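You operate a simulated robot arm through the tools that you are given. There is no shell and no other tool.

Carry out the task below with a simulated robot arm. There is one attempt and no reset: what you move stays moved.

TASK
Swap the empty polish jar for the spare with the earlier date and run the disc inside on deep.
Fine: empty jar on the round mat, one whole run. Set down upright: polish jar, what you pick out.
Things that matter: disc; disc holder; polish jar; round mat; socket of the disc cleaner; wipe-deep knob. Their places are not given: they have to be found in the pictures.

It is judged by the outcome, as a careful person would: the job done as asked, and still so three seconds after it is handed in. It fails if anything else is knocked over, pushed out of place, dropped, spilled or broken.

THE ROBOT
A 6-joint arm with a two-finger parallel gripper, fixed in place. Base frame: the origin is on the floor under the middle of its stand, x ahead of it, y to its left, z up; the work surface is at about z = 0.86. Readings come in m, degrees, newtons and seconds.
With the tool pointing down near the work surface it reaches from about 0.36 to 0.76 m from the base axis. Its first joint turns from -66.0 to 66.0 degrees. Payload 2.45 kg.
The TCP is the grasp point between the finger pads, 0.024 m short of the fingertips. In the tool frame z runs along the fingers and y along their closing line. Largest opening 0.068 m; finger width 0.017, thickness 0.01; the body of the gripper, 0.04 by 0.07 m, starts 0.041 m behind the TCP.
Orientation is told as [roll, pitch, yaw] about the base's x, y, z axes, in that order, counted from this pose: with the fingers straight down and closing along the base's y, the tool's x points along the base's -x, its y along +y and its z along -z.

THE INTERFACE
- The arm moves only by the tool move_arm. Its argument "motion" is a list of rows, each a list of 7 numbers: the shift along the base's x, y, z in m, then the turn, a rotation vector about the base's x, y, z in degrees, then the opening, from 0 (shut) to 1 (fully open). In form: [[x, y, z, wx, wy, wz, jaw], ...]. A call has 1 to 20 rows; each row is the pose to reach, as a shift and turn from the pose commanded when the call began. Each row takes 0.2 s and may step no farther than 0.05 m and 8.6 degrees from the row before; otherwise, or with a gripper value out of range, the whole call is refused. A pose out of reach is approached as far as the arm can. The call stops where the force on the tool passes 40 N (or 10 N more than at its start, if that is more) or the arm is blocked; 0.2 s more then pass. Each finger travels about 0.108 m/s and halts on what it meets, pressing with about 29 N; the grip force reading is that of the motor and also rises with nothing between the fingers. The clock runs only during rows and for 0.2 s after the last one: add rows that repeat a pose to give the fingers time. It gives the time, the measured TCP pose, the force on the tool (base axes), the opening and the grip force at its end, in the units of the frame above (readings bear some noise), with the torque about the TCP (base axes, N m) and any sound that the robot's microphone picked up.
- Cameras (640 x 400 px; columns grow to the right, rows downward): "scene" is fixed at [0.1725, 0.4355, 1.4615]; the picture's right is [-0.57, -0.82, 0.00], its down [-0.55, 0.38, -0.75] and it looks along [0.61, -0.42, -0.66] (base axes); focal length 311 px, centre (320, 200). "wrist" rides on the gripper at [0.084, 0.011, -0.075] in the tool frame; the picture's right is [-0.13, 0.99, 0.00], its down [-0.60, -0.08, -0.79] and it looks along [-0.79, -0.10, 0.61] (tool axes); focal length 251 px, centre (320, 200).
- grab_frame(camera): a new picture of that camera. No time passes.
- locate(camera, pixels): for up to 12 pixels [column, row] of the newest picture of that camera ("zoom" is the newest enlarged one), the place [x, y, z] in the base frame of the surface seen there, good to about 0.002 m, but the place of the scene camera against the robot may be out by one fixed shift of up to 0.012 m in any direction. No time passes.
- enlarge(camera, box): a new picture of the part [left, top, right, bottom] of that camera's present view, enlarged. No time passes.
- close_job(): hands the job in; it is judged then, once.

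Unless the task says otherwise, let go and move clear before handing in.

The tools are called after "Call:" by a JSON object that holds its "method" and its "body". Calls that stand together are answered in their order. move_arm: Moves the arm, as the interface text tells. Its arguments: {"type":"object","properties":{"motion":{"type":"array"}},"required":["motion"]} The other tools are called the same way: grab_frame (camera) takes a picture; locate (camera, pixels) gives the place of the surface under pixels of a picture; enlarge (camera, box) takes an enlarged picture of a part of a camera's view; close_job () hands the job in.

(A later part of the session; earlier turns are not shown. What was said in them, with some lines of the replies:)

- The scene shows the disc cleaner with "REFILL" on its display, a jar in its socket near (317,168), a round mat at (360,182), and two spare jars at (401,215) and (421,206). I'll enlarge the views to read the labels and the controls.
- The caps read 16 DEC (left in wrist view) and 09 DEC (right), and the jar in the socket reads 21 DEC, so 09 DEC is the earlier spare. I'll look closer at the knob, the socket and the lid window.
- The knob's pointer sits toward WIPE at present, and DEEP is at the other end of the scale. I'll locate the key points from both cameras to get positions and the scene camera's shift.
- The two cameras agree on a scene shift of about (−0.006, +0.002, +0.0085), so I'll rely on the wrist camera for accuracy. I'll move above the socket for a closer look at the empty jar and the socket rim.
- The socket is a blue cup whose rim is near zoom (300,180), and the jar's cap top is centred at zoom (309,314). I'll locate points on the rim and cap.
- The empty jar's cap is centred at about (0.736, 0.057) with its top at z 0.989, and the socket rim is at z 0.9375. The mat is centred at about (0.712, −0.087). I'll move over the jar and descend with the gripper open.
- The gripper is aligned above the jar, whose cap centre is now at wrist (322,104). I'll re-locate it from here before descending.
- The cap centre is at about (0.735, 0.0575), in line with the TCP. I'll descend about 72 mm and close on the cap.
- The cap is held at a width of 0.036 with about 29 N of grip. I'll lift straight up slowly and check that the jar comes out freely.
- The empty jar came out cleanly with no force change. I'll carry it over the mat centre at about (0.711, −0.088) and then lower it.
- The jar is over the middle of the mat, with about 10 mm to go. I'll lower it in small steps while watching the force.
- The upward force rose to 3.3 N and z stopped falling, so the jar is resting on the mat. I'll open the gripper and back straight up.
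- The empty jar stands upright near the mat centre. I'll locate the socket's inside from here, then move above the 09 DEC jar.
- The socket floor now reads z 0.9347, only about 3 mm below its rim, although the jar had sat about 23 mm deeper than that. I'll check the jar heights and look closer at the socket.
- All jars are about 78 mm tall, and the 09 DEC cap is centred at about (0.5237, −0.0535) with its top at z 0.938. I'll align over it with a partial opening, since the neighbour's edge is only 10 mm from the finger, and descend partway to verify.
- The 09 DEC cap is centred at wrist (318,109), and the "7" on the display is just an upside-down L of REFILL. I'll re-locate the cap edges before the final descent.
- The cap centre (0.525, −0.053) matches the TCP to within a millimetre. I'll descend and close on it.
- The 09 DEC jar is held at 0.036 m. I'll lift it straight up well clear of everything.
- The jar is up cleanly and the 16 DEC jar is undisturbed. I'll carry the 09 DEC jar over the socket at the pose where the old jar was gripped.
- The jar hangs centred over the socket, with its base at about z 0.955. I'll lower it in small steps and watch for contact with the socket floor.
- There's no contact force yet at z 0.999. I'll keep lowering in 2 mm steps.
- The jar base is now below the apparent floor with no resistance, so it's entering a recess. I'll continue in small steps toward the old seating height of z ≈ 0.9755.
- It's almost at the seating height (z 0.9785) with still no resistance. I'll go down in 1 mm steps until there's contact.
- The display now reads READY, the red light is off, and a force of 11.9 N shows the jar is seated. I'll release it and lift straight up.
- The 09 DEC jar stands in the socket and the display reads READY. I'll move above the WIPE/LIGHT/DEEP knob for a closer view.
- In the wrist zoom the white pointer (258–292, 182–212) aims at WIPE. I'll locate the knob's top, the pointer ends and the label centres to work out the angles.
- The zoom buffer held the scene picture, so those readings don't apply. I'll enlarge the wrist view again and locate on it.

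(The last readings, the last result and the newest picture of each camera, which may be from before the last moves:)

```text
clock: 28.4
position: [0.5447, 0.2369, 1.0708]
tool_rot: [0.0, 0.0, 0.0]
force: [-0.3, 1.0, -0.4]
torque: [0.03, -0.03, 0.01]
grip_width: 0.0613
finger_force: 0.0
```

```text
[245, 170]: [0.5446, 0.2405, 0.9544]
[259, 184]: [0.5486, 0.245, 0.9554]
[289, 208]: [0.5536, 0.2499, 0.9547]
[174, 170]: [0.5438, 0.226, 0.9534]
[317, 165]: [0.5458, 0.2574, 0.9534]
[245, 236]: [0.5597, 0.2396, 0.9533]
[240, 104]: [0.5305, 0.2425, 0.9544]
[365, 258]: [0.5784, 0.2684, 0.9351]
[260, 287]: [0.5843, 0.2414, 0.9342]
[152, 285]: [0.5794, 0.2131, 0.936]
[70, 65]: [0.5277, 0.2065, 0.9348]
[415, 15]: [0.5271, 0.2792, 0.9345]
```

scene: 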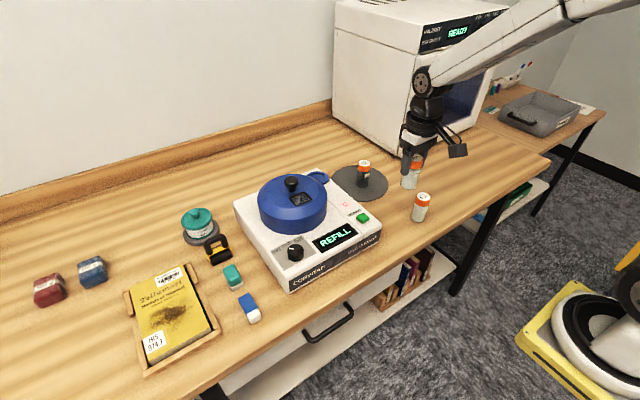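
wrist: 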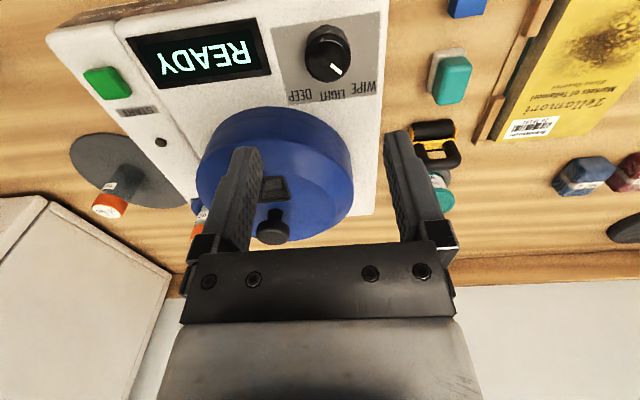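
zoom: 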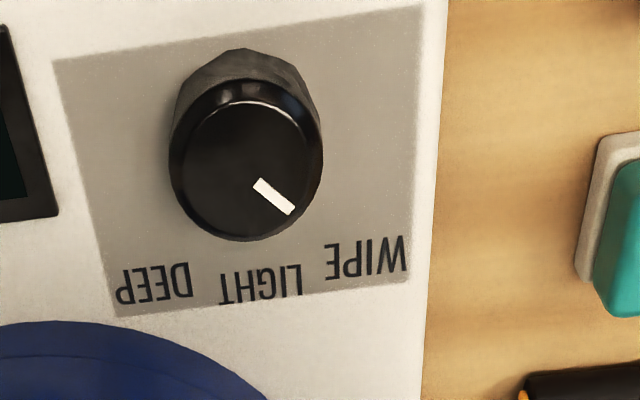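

The knob centre is at about (0.545, 0.2413), top z 0.9545, radius 15.5 mm. The pointer is at +45° (WIPE) while DEEP lies at about −40° to −45°, so it needs about −90° of turn about z. I'll pre-rotate the gripper +45° above the knob, so the whole turn fits in one grip.

Call:
{"method": "move_arm", "body": {"motion": [[0, 0.0054, 0, 0, 0, 7.5, 0.8], [0, 0.0054, 0, 0, 0, 15, 0.8], [0, 0.0054, 0, 0, 0, 22.5, 0.8], [0, 0.0054, 0, 0, 0, 30, 0.8], [0, 0.0054, -0.01, 0, 0, 37.5, 0.8], [0, 0.0054, -0.03, 0, 0, 45, 0.8], [0, 0.0054, -0.06, 0, 0, 45, 0.8], [0, 0.0054, -0.06, 0, 0, 45, 0.8]]}}

Call:
{"method": "grab_frame", "body": {"camera": "wrist"}}

Call:
{"method": "enlarge", "body": {"camera": "scene", "box": [240, 190, 340, 280]}}

```text
clock: 30.2
position: [0.5452, 0.2399, 1.008]
tool_rot: [0.0, -0.1, 45.0]
force: [0.3, -0.3, 0.9]
torque: [0.0, 0.01, 0.01]
grip_width: 0.0543
finger_force: 0.1
```

```text
taken
```

wrist: 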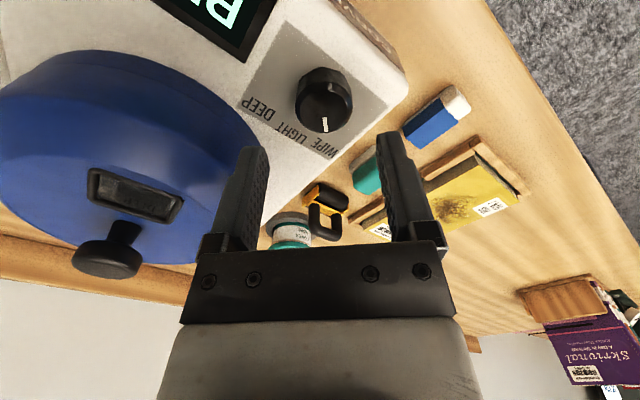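

```text
4.44 times, centred on (290, 235) of scene
```

zoom: 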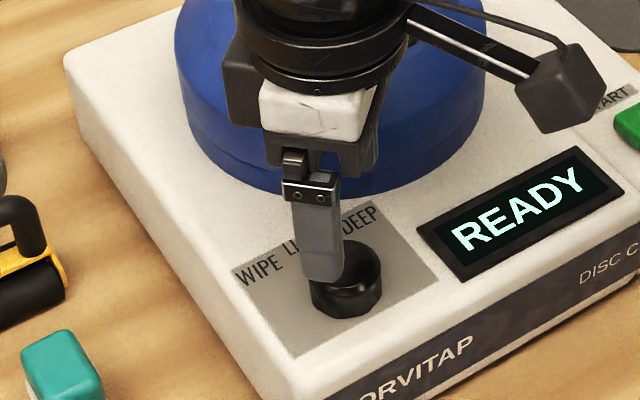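

The yaw of 45° was reached, and the knob top is now centred at wrist (324,101). I'll verify its centre from this pose.

Call:
{"method": "locate", "body": {"camera": "wrist", "pixels": [[324, 106], [299, 106], [349, 104], [324, 129], [324, 84], [324, 118]]}}

Call:
{"method": "enlarge", "body": {"camera": "wrist", "box": [270, 50, 380, 150]}}

```text
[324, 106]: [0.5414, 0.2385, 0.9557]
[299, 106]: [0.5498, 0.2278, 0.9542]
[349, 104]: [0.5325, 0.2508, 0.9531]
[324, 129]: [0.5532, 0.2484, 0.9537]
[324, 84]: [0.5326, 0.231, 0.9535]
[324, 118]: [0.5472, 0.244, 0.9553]
```

```text
4.00 times, centred on (325, 100) of wrist
```

zoom: 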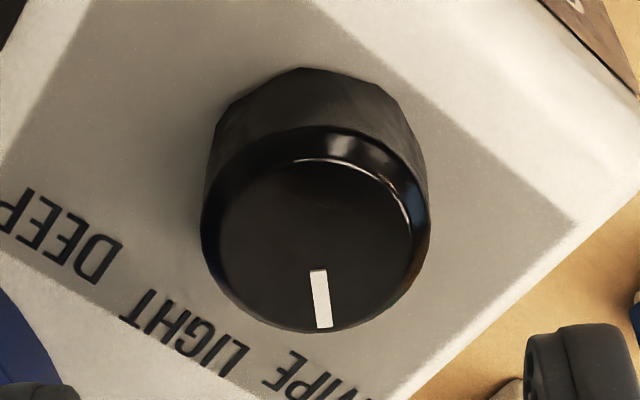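

The knob centre confirms at about (0.544, 0.241), under the TCP. I'll descend so the fingertips reach z ≈ 0.940 and close on the knob.

Call:
{"method": "move_arm", "body": {"motion": [[-0.0008, -0.0002, -0.02, 0, 0, 0, 0.8], [-0.0008, -0.0002, -0.035, 0, 0, 0, 0.8], [-0.0008, -0.0002, -0.043, 0, 0, 0, 0.8], [-0.0008, -0.0002, -0.043, 0, 0, 0, 0.8], [-0.0008, -0.0002, -0.043, 0, 0, 0, 0.55], [-0.0008, -0.0002, -0.043, 0, 0, 0, 0.35], [-0.0008, -0.0002, -0.043, 0, 0, 0, 0.35], [-0.0008, -0.0002, -0.043, 0, 0, 0, 0.35]]}}

Call:
{"method": "grab_frame", "body": {"camera": "wrist"}}

```text
clock: 32.0
position: [0.5432, 0.2405, 0.9658]
tool_rot: [0.1, 0.0, 45.0]
force: [-9.7, 12.3, -0.9]
torque: [0.36, 0.23, 0.0]
grip_width: 0.033
finger_force: 44.6
```

```text
taken
```

wrist: 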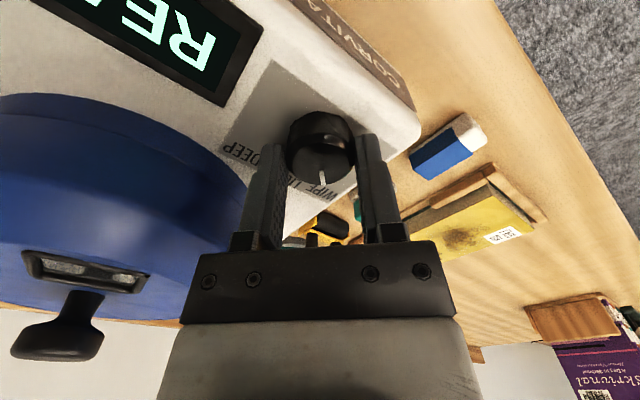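

The grip closed at 0.033, but a 15.7 N side force along (−x, +y) shows the TCP is slightly off the knob's axis. I'll shift about 1 mm toward (−x, +y) to relieve it.

Call:
{"method": "move_arm", "body": {"motion": [[-0.0007, 0.0007, 0, 0, 0, 0, 0.4], [-0.0007, 0.0007, 0, 0, 0, 0, 0.4], [-0.0007, 0.0007, 0, 0, 0, 0, 0.4]]}}

```text
clock: 32.8
position: [0.5425, 0.2415, 0.9661]
tool_rot: [0.0, -0.1, 45.0]
force: [-5.0, 11.1, -5.0]
torque: [0.09, 0.27, 0.01]
grip_width: 0.0331
finger_force: 44.4
```

The side force fell somewhat, to about 12 N. I'll shift a little more in the same direction.

Call:
{"method": "move_arm", "body": {"motion": [[-0.0006, 0.001, 0, 0, 0, 0, 0.4], [-0.0006, 0.001, 0, 0, 0, 0, 0.4], [-0.0006, 0.001, 0, 0, 0, 0, 0.4]]}}

```text
clock: 33.6
position: [0.5441, 0.2414, 0.9659]
tool_rot: [-0.1, 0.0, 45.0]
force: [3.5, 0.1, -9.2]
torque: [-0.08, -0.19, 0.01]
grip_width: 0.0328
finger_force: 45.6
```

The lateral force is now near zero. I'll start turning the knob clockwise in small steps and check the torque.

Call:
{"method": "move_arm", "body": {"motion": [[0, 0, 0, 0, 0, -5, 0.4], [0, 0, 0, 0, 0, -10, 0.4], [0, 0, 0, 0, 0, -15, 0.4], [0, 0, 0, 0, 0, -20, 0.4], [0, 0, 0, 0, 0, -20, 0.4]]}}

Call:
{"method": "grab_frame", "body": {"camera": "wrist"}}

Call:
{"method": "enlarge", "body": {"camera": "scene", "box": [240, 190, 340, 280]}}

```text
clock: 34.8
position: [0.5426, 0.2422, 0.9656]
tool_rot: [0.1, 0.0, 24.9]
force: [6.8, -7.0, -8.6]
torque: [0.01, -0.58, 0.01]
grip_width: 0.0327
finger_force: 45.4
```

```text
taken
```

wrist: 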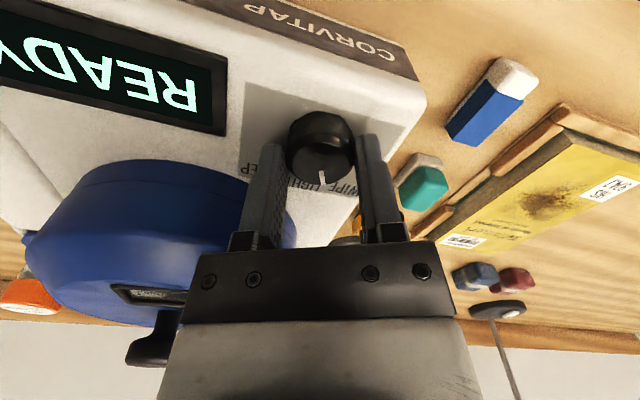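

```text
4.44 times, centred on (290, 235) of scene
```

zoom: 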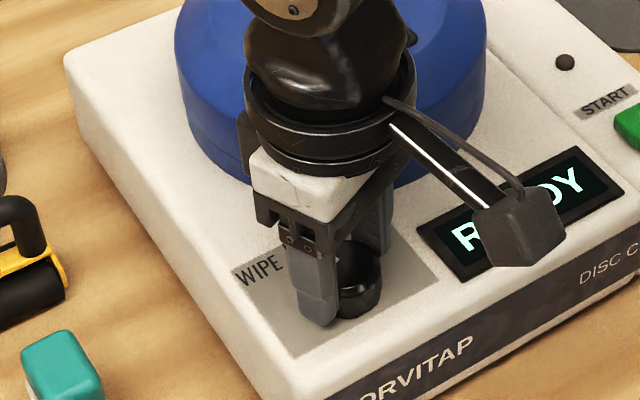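

The knob turns with the gripper: the pointer still lines up with the finger frame, and the machine hasn't moved. I'll continue turning with a small trim to cut the 10 N side force.

Call:
{"method": "move_arm", "body": {"motion": [[0.0003, -0.0006, 0, 0, 0, -5, 0.4], [0.0003, -0.0006, 0, 0, 0, -10, 0.4], [0.0003, -0.0006, 0, 0, 0, -15, 0.4], [0.0003, -0.0006, 0, 0, 0, -20, 0.4], [0.0003, -0.0006, 0, 0, 0, -25, 0.4], [0.0003, -0.0006, 0, 0, 0, -30, 0.4], [0.0003, -0.0006, 0, 0, 0, -30, 0.4]]}}

Call:
{"method": "grab_frame", "body": {"camera": "wrist"}}

```text
clock: 36.4
position: [0.5429, 0.2428, 0.966]
tool_rot: [0.0, 0.0, -5.1]
force: [5.6, 5.1, -7.3]
torque: [0.13, -0.01, 0.02]
grip_width: 0.0327
finger_force: 45.2
```

```text
taken
```

wrist: 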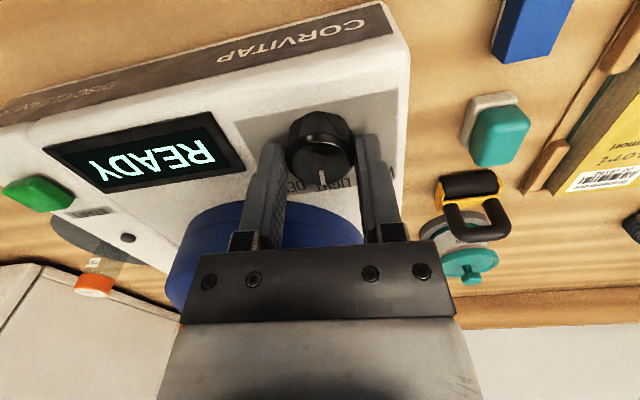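

The pointer is now near LIGHT at a yaw of about −5°, with low forces. I'll keep turning toward DEEP at about −45°.

Call:
{"method": "move_arm", "body": {"motion": [[0, 0.0002, 0, 0, 0, -5, 0.4], [0, 0.0004, 0, 0, 0, -10, 0.4], [0, 0.0004, 0, 0, 0, -15, 0.4], [0, 0.0004, 0, 0, 0, -20, 0.4], [0, 0.0004, 0, 0, 0, -25, 0.4], [0, 0.0004, 0, 0, 0, -30, 0.4], [0, 0.0004, 0, 0, 0, -35, 0.4], [0, 0.0004, 0, 0, 0, -35, 0.4]]}}

Call:
{"method": "grab_frame", "body": {"camera": "wrist"}}

Call:
{"method": "enlarge", "body": {"camera": "scene", "box": [240, 190, 340, 280]}}

```text
clock: 38.2
position: [0.5435, 0.2417, 0.9643]
tool_rot: [-0.1, 0.1, -40.1]
force: [8.7, 8.4, -8.3]
torque: [0.3, -0.07, 0.0]
grip_width: 0.0329
finger_force: 45.1
```

```text
taken
```

wrist: 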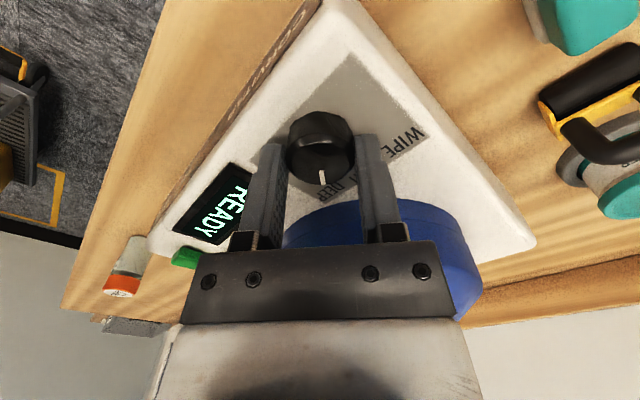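

```text
4.44 times, centred on (290, 235) of scene
```

zoom: 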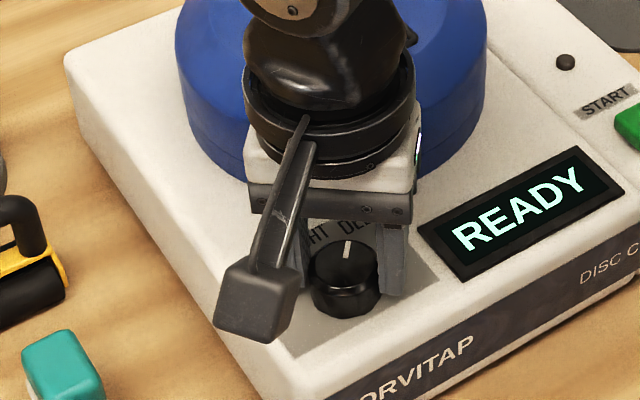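

The pointer now aims close to DEEP at a yaw of −40°. WIPE was at about +45°, so I'll turn the last 5° to mirror it.

Call:
{"method": "move_arm", "body": {"motion": [[0, 0, 0, 0, 0, -2.5, 0.4], [0, 0, 0, 0, 0, -5, 0.4], [0, 0, 0, 0, 0, -5, 0.4]]}}

Call:
{"method": "enlarge", "body": {"camera": "scene", "box": [240, 190, 340, 280]}}

Call:
{"method": "enlarge", "body": {"camera": "wrist", "box": [240, 60, 420, 220]}}

```text
clock: 39.0
position: [0.5434, 0.2426, 0.9648]
tool_rot: [-0.1, 0.0, -45.0]
force: [8.8, 7.5, -8.3]
torque: [0.13, -0.39, 0.03]
grip_width: 0.0327
finger_force: 45.7
```

```text
4.44 times, centred on (290, 235) of scene
```

zoom: 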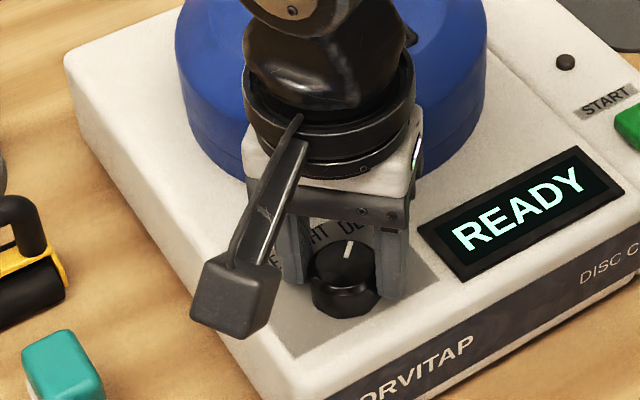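

```text
2.50 times, centred on (330, 140) of wrist
```

zoom: 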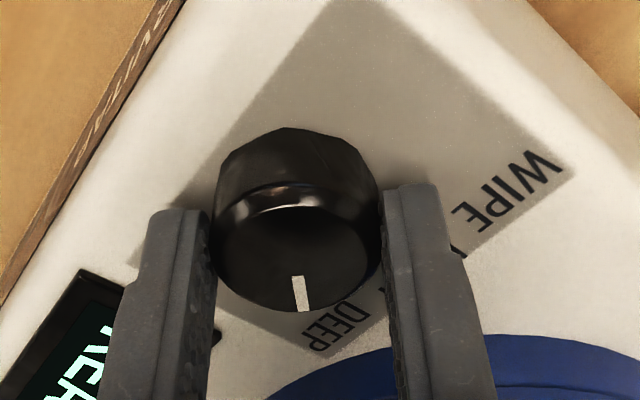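

The pointer is at the DEEP end. I'll release the knob, lift, and measure the pointer's angle.

Call:
{"method": "move_arm", "body": {"motion": [[0, 0, 0, 0, 0, 0, 0.6], [0, 0, 0, 0, 0, 0, 0.8], [0, 0, 0, 0, 0, 0, 0.8], [0, 0, 0.03, 0, 0, 0, 0.8], [0, 0, 0.06, 0, 0, 5, 0.8], [0, 0, 0.08, 0, 0, 12, 0.8], [0, 0, 0.1, 0, 0, 20, 0.8], [0, 0, 0.1, 0, 0, 27.5, 0.8], [0, 0, 0.1, 0, 0, 35, 0.8], [0, 0, 0.1, 0, 0, 40, 0.8], [0, 0, 0.1, 0, 0, 45, 0.8], [0, 0, 0.1, 0, 0, 45, 0.8]]}}

Call:
{"method": "grab_frame", "body": {"camera": "wrist"}}

Call:
{"method": "enlarge", "body": {"camera": "wrist", "box": [260, 10, 440, 130]}}

```text
clock: 41.6
position: [0.5436, 0.2414, 1.0657]
tool_rot: [-0.1, 0.0, 0.1]
force: [0.4, -0.5, -0.4]
torque: [0.01, -0.01, -0.01]
grip_width: 0.0542
finger_force: 0.1
```

```text
taken
```

wrist: 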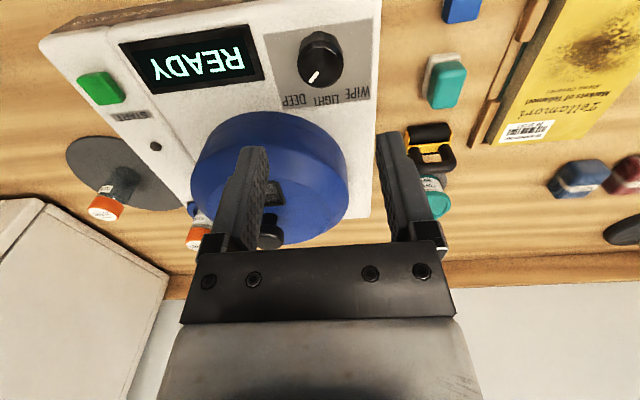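

```text
3.33 times, centred on (350, 70) of wrist
```

zoom: 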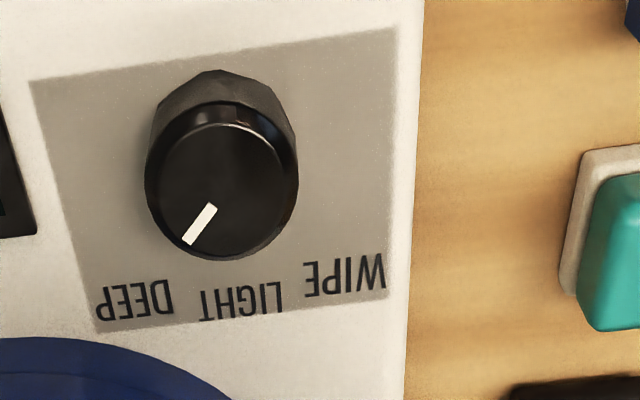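

Call:
{"method": "locate", "body": {"camera": "zoom", "pixels": [[213, 205], [188, 242], [220, 192], [149, 190], [294, 188], [220, 255], [218, 126], [134, 300], [345, 277], [240, 303]]}}

Call:
{"method": "locate", "body": {"camera": "wrist", "pixels": [[100, 88], [85, 85], [117, 92], [95, 75], [105, 100], [135, 115], [156, 146], [199, 240], [104, 206], [270, 230]]}}

```text
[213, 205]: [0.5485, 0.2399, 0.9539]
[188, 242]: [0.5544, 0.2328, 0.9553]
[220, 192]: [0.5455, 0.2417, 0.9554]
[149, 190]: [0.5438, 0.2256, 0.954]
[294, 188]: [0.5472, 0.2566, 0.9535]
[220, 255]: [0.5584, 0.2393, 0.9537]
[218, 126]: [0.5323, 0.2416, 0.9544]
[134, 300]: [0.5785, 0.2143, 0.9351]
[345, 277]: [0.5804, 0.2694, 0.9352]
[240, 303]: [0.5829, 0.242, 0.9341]
```

```text
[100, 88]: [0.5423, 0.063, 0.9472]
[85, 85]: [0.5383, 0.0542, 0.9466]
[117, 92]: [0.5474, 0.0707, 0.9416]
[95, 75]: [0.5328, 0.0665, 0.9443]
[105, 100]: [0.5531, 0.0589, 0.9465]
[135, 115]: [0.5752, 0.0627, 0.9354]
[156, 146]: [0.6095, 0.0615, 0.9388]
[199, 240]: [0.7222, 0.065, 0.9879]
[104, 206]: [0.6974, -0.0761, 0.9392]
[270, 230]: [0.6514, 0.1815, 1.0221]
```

The pointer's tip lies at −43° to −50° from +x about the knob centre (0.5454, 0.2413), mirroring WIPE at +45°, so it's on DEEP. I'll close the fingers and move above the green START button near (0.5425, 0.062).

Call:
{"method": "move_arm", "body": {"motion": [[0, -0.04, 0, 0, 0, 0, 0.4], [0, -0.08, 0, 0, 0, 0, 0], [0, -0.12, 0, 0, 0, 0, 0], [-0.001, -0.16, 0, 0, 0, 0, 0], [-0.002, -0.18, -0.02, 0, 0, 0, 0], [-0.002, -0.18, -0.04, 0, 0, 0, 0], [-0.002, -0.18, -0.04, 0, 0, 0, 0]]}}

Call:
{"method": "grab_frame", "body": {"camera": "wrist"}}

Call:
{"method": "enlarge", "body": {"camera": "wrist", "box": [250, 40, 390, 160]}}

```text
clock: 43.2
position: [0.5413, 0.0629, 1.0252]
tool_rot: [0.1, 0.0, 0.0]
force: [0.3, -0.1, 0.0]
torque: [0.0, -0.04, -0.04]
grip_width: 0.0001
finger_force: 23.3
```

```text
taken
```

wrist: 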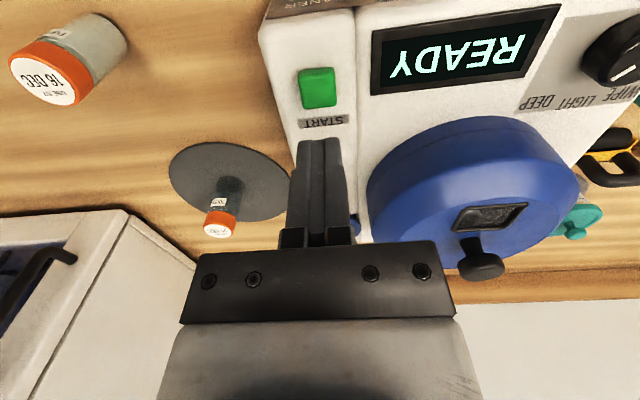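

```text
3.33 times, centred on (320, 100) of wrist
```

zoom: 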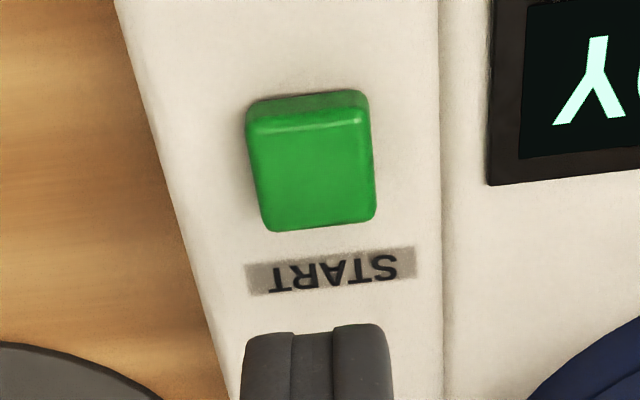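

Call:
{"method": "locate", "body": {"camera": "zoom", "pixels": [[312, 172], [258, 170], [368, 168], [312, 128], [314, 218], [440, 200], [200, 200], [330, 272], [255, 130], [365, 215]]}}

```text
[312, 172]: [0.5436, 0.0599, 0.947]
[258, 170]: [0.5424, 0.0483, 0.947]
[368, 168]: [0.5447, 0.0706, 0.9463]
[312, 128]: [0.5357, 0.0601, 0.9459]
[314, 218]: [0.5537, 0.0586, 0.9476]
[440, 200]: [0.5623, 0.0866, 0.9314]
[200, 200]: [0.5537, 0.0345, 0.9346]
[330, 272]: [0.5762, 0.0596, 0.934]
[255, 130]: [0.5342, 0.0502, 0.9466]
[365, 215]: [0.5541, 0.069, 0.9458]
```

The START button is centred at about (0.5445, 0.0597) with its top at z 0.947. I'll align over it, press down in small steps, then retract straight up.

Call:
{"method": "move_arm", "body": {"motion": [[0.003, -0.0028, 0, 0, 0, 0, 0], [0.003, -0.0028, -0.03, 0, 0, 0, 0], [0.003, -0.0028, -0.048, 0, 0, 0, 0], [0.003, -0.0028, -0.052, 0, 0, 0, 0], [0.003, -0.0028, -0.0545, 0, 0, 0, 0], [0.003, -0.0028, -0.0565, 0, 0, 0, 0], [0.003, -0.0028, -0.0585, 0, 0, 0, 0], [0.003, -0.0028, -0.0585, 0, 0, 0, 0]]}}

Call:
{"method": "enlarge", "body": {"camera": "scene", "box": [290, 170, 400, 270]}}

```text
clock: 45.0
position: [0.544, 0.059, 0.9673]
tool_rot: [0.0, 0.1, 0.0]
force: [-0.4, 1.3, 2.0]
torque: [0.02, 0.03, -0.03]
grip_width: 0.0
finger_force: 23.8
heard: click
```

```text
4.00 times, centred on (345, 220) of scene
```

zoom: 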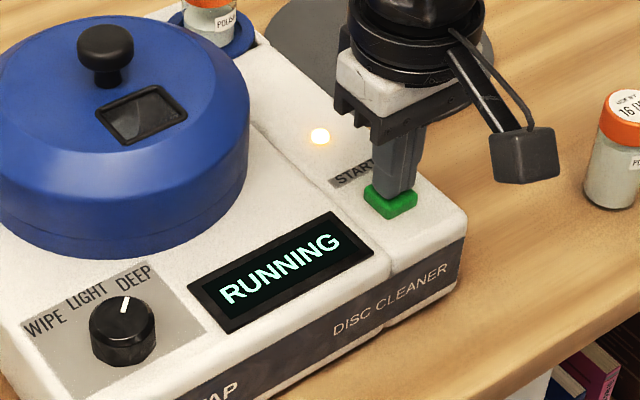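

A click was heard, the display reads RUNNING with the amber light on, and the knob is on DEEP. I'll retract straight up and wait for the run to finish.

Call:
{"method": "move_arm", "body": {"motion": [[0, 0, 0.02, 0, 0, 0, 0], [0, 0, 0.06, 0, 0, 0, 0], [0, 0, 0.1, 0, 0, 0, 0], [0, 0, 0.13, 0, 0, 0, 0], [0, 0, 0.13, 0, 0, 0, 0], [0, 0, 0.13, 0, 0, 0, 0], [0, 0, 0.13, 0, 0, 0, 0], [0, 0, 0.13, 0, 0, 0, 0], [0, 0, 0.13, 0, 0, 0, 0], [0, 0, 0.13, 0, 0, 0, 0], [0, 0, 0.13, 0, 0, 0, 0], [0, 0, 0.13, 0, 0, 0, 0], [0, 0, 0.13, 0, 0, 0, 0], [0, 0, 0.13, 0, 0, 0, 0], [0, 0, 0.13, 0, 0, 0, 0], [0, 0, 0.13, 0, 0, 0, 0], [0, 0, 0.13, 0, 0, 0, 0], [0, 0, 0.13, 0, 0, 0, 0], [0, 0, 0.13, 0, 0, 0, 0], [0, 0, 0.13, 0, 0, 0, 0]]}}

Call:
{"method": "enlarge", "body": {"camera": "scene", "box": [230, 150, 400, 290]}}

```text
clock: 49.2
position: [0.5443, 0.0576, 1.099]
tool_rot: [0.0, 0.0, 0.1]
force: [-0.1, 0.5, -0.5]
torque: [-0.02, -0.01, -0.04]
grip_width: 0.0
finger_force: 23.6
```

```text
2.86 times, centred on (315, 220) of scene
```

zoom: 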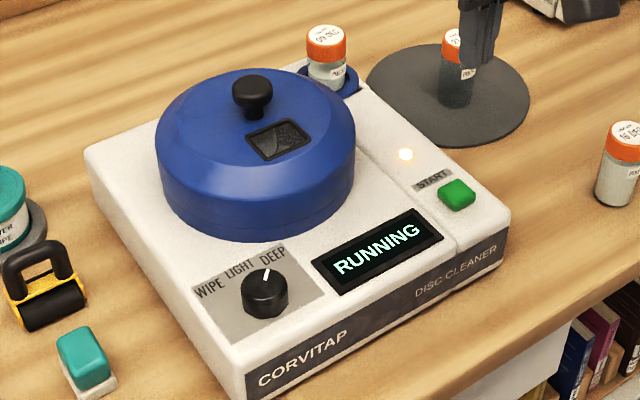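

The run is in progress, still showing RUNNING with the amber light on. I'll hold still and wait.

Call:
{"method": "move_arm", "body": {"motion": [[0, 0, 0, 0, 0, 0, 0], [0, 0, 0, 0, 0, 0, 0], [0, 0, 0, 0, 0, 0, 0], [0, 0, 0, 0, 0, 0, 0], [0, 0, 0, 0, 0, 0, 0], [0, 0, 0, 0, 0, 0, 0], [0, 0, 0, 0, 0, 0, 0], [0, 0, 0, 0, 0, 0, 0], [0, 0, 0, 0, 0, 0, 0], [0, 0, 0, 0, 0, 0, 0], [0, 0, 0, 0, 0, 0, 0], [0, 0, 0, 0, 0, 0, 0], [0, 0, 0, 0, 0, 0, 0], [0, 0, 0, 0, 0, 0, 0], [0, 0, 0, 0, 0, 0, 0], [0, 0, 0, 0, 0, 0, 0], [0, 0, 0, 0, 0, 0, 0], [0, 0, 0, 0, 0, 0, 0], [0, 0, 0, 0, 0, 0, 0], [0, 0, 0, 0, 0, 0, 0]]}}

Call:
{"method": "enlarge", "body": {"camera": "scene", "box": [230, 150, 400, 290]}}

```text
clock: 53.4
position: [0.5442, 0.0575, 1.0972]
tool_rot: [0.2, 0.0, 0.0]
force: [0.4, -0.1, -0.4]
torque: [0.02, 0.02, 0.02]
grip_width: 0.0003
finger_force: 23.9
```

```text
2.86 times, centred on (315, 220) of scene
```

zoom: 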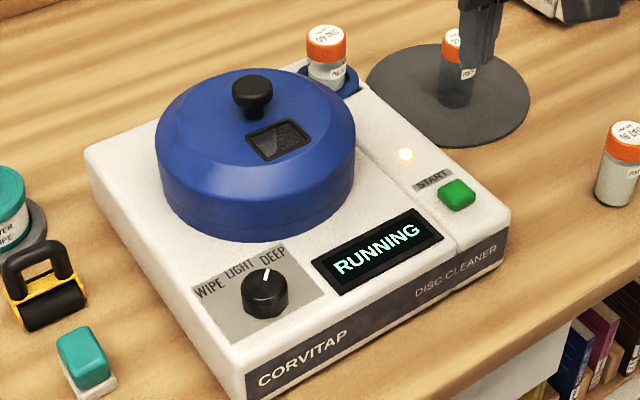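

Still RUNNING at 53.4 s. I'll keep waiting.

Call:
{"method": "move_arm", "body": {"motion": [[0, 0, 0, 0, 0, 0, 0], [0, 0, 0, 0, 0, 0, 0], [0, 0, 0, 0, 0, 0, 0], [0, 0, 0, 0, 0, 0, 0], [0, 0, 0, 0, 0, 0, 0], [0, 0, 0, 0, 0, 0, 0], [0, 0, 0, 0, 0, 0, 0], [0, 0, 0, 0, 0, 0, 0], [0, 0, 0, 0, 0, 0, 0], [0, 0, 0, 0, 0, 0, 0], [0, 0, 0, 0, 0, 0, 0], [0, 0, 0, 0, 0, 0, 0], [0, 0, 0, 0, 0, 0, 0], [0, 0, 0, 0, 0, 0, 0], [0, 0, 0, 0, 0, 0, 0], [0, 0, 0, 0, 0, 0, 0], [0, 0, 0, 0, 0, 0, 0], [0, 0, 0, 0, 0, 0, 0], [0, 0, 0, 0, 0, 0, 0], [0, 0, 0, 0, 0, 0, 0]]}}

Call:
{"method": "enlarge", "body": {"camera": "scene", "box": [230, 150, 400, 290]}}

```text
clock: 57.6
position: [0.5442, 0.0579, 1.0972]
tool_rot: [0.0, 0.1, 0.0]
force: [0.6, -0.8, -0.7]
torque: [0.0, 0.0, 0.03]
grip_width: 0.0
finger_force: 24.0
```

```text
2.86 times, centred on (315, 220) of scene
```

zoom: 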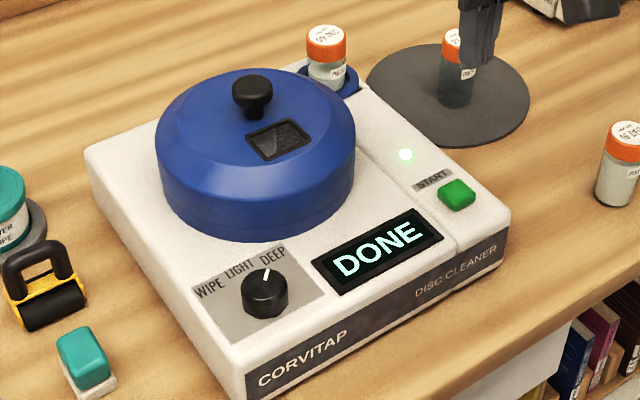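

The display reads DONE with a green light, so the whole run is complete. I'll raise the arm clear and check the full scene before handing in.

Call:
{"method": "move_arm", "body": {"motion": [[-0.02, -0.03, 0.03, 0, 0, 0, 0.3], [-0.04, -0.06, 0.06, 0, 0, 0, 0.6], [-0.04, -0.075, 0.1, 0, 0, 0, 0.9], [-0.04, -0.075, 0.1, 0, 0, 0, 0.9]]}}

Call:
{"method": "grab_frame", "body": {"camera": "scene"}}

Call:
{"method": "enlarge", "body": {"camera": "scene", "box": [230, 130, 450, 290]}}

Call:
{"method": "grab_frame", "body": {"camera": "wrist"}}

```text
clock: 58.6
position: [0.5033, -0.016, 1.2]
tool_rot: [-0.1, 0.0, 0.0]
force: [0.3, 0.3, -0.4]
torque: [0.03, 0.02, 0.01]
grip_width: 0.0613
finger_force: 0.1
```

```text
taken
```

scene: 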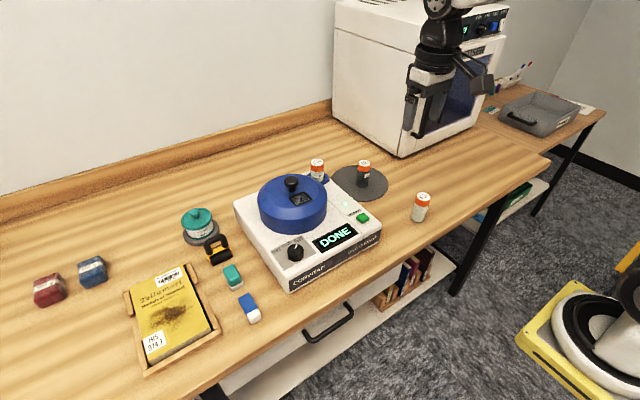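

```text
2.50 times, centred on (340, 210) of scene
```

zoom: 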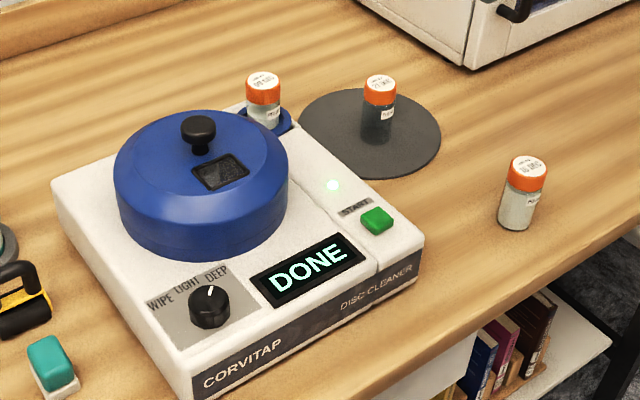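

```text
taken
```

wrist: 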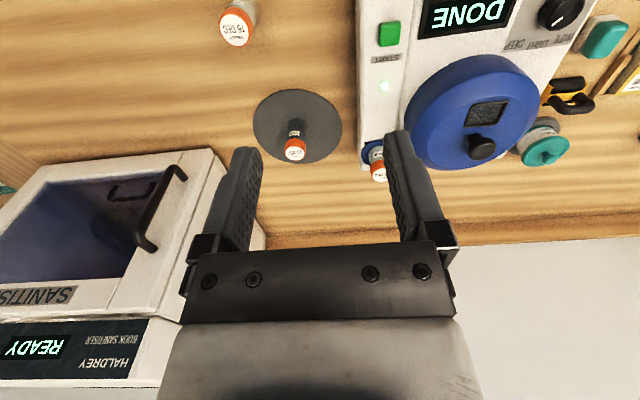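

The final views show everything in order. The display reads DONE, the knob is on DEEP, the 09 DEC jar is in the socket, the empty 21 DEC jar is upright on the mat, and the 16 DEC jar and other items are undisturbed. The arm is clear, so I'm handing the job in.

Call:
{"method": "close_job", "body": {}}

```text
The job is handed in.
```

The job is done and handed in: the cleaner finished one whole run on deep and its display reads DONE with a green light.

- **Jar swap:** The empty jar (21 DEC) stands upright near the middle of the round mat. The spare with the earlier date, 09 DEC, is in the socket. The display changed from REFILL to READY once it was seated.
- **Run:** I turned the knob from WIPE to DEEP and pressed START once. The disc stayed inside under the lid, which I did not open.
- **Everything else:** In the final pictures nothing was knocked over or out of place, and the 16 DEC jar is where it was. The arm is raised clear with the gripper empty.
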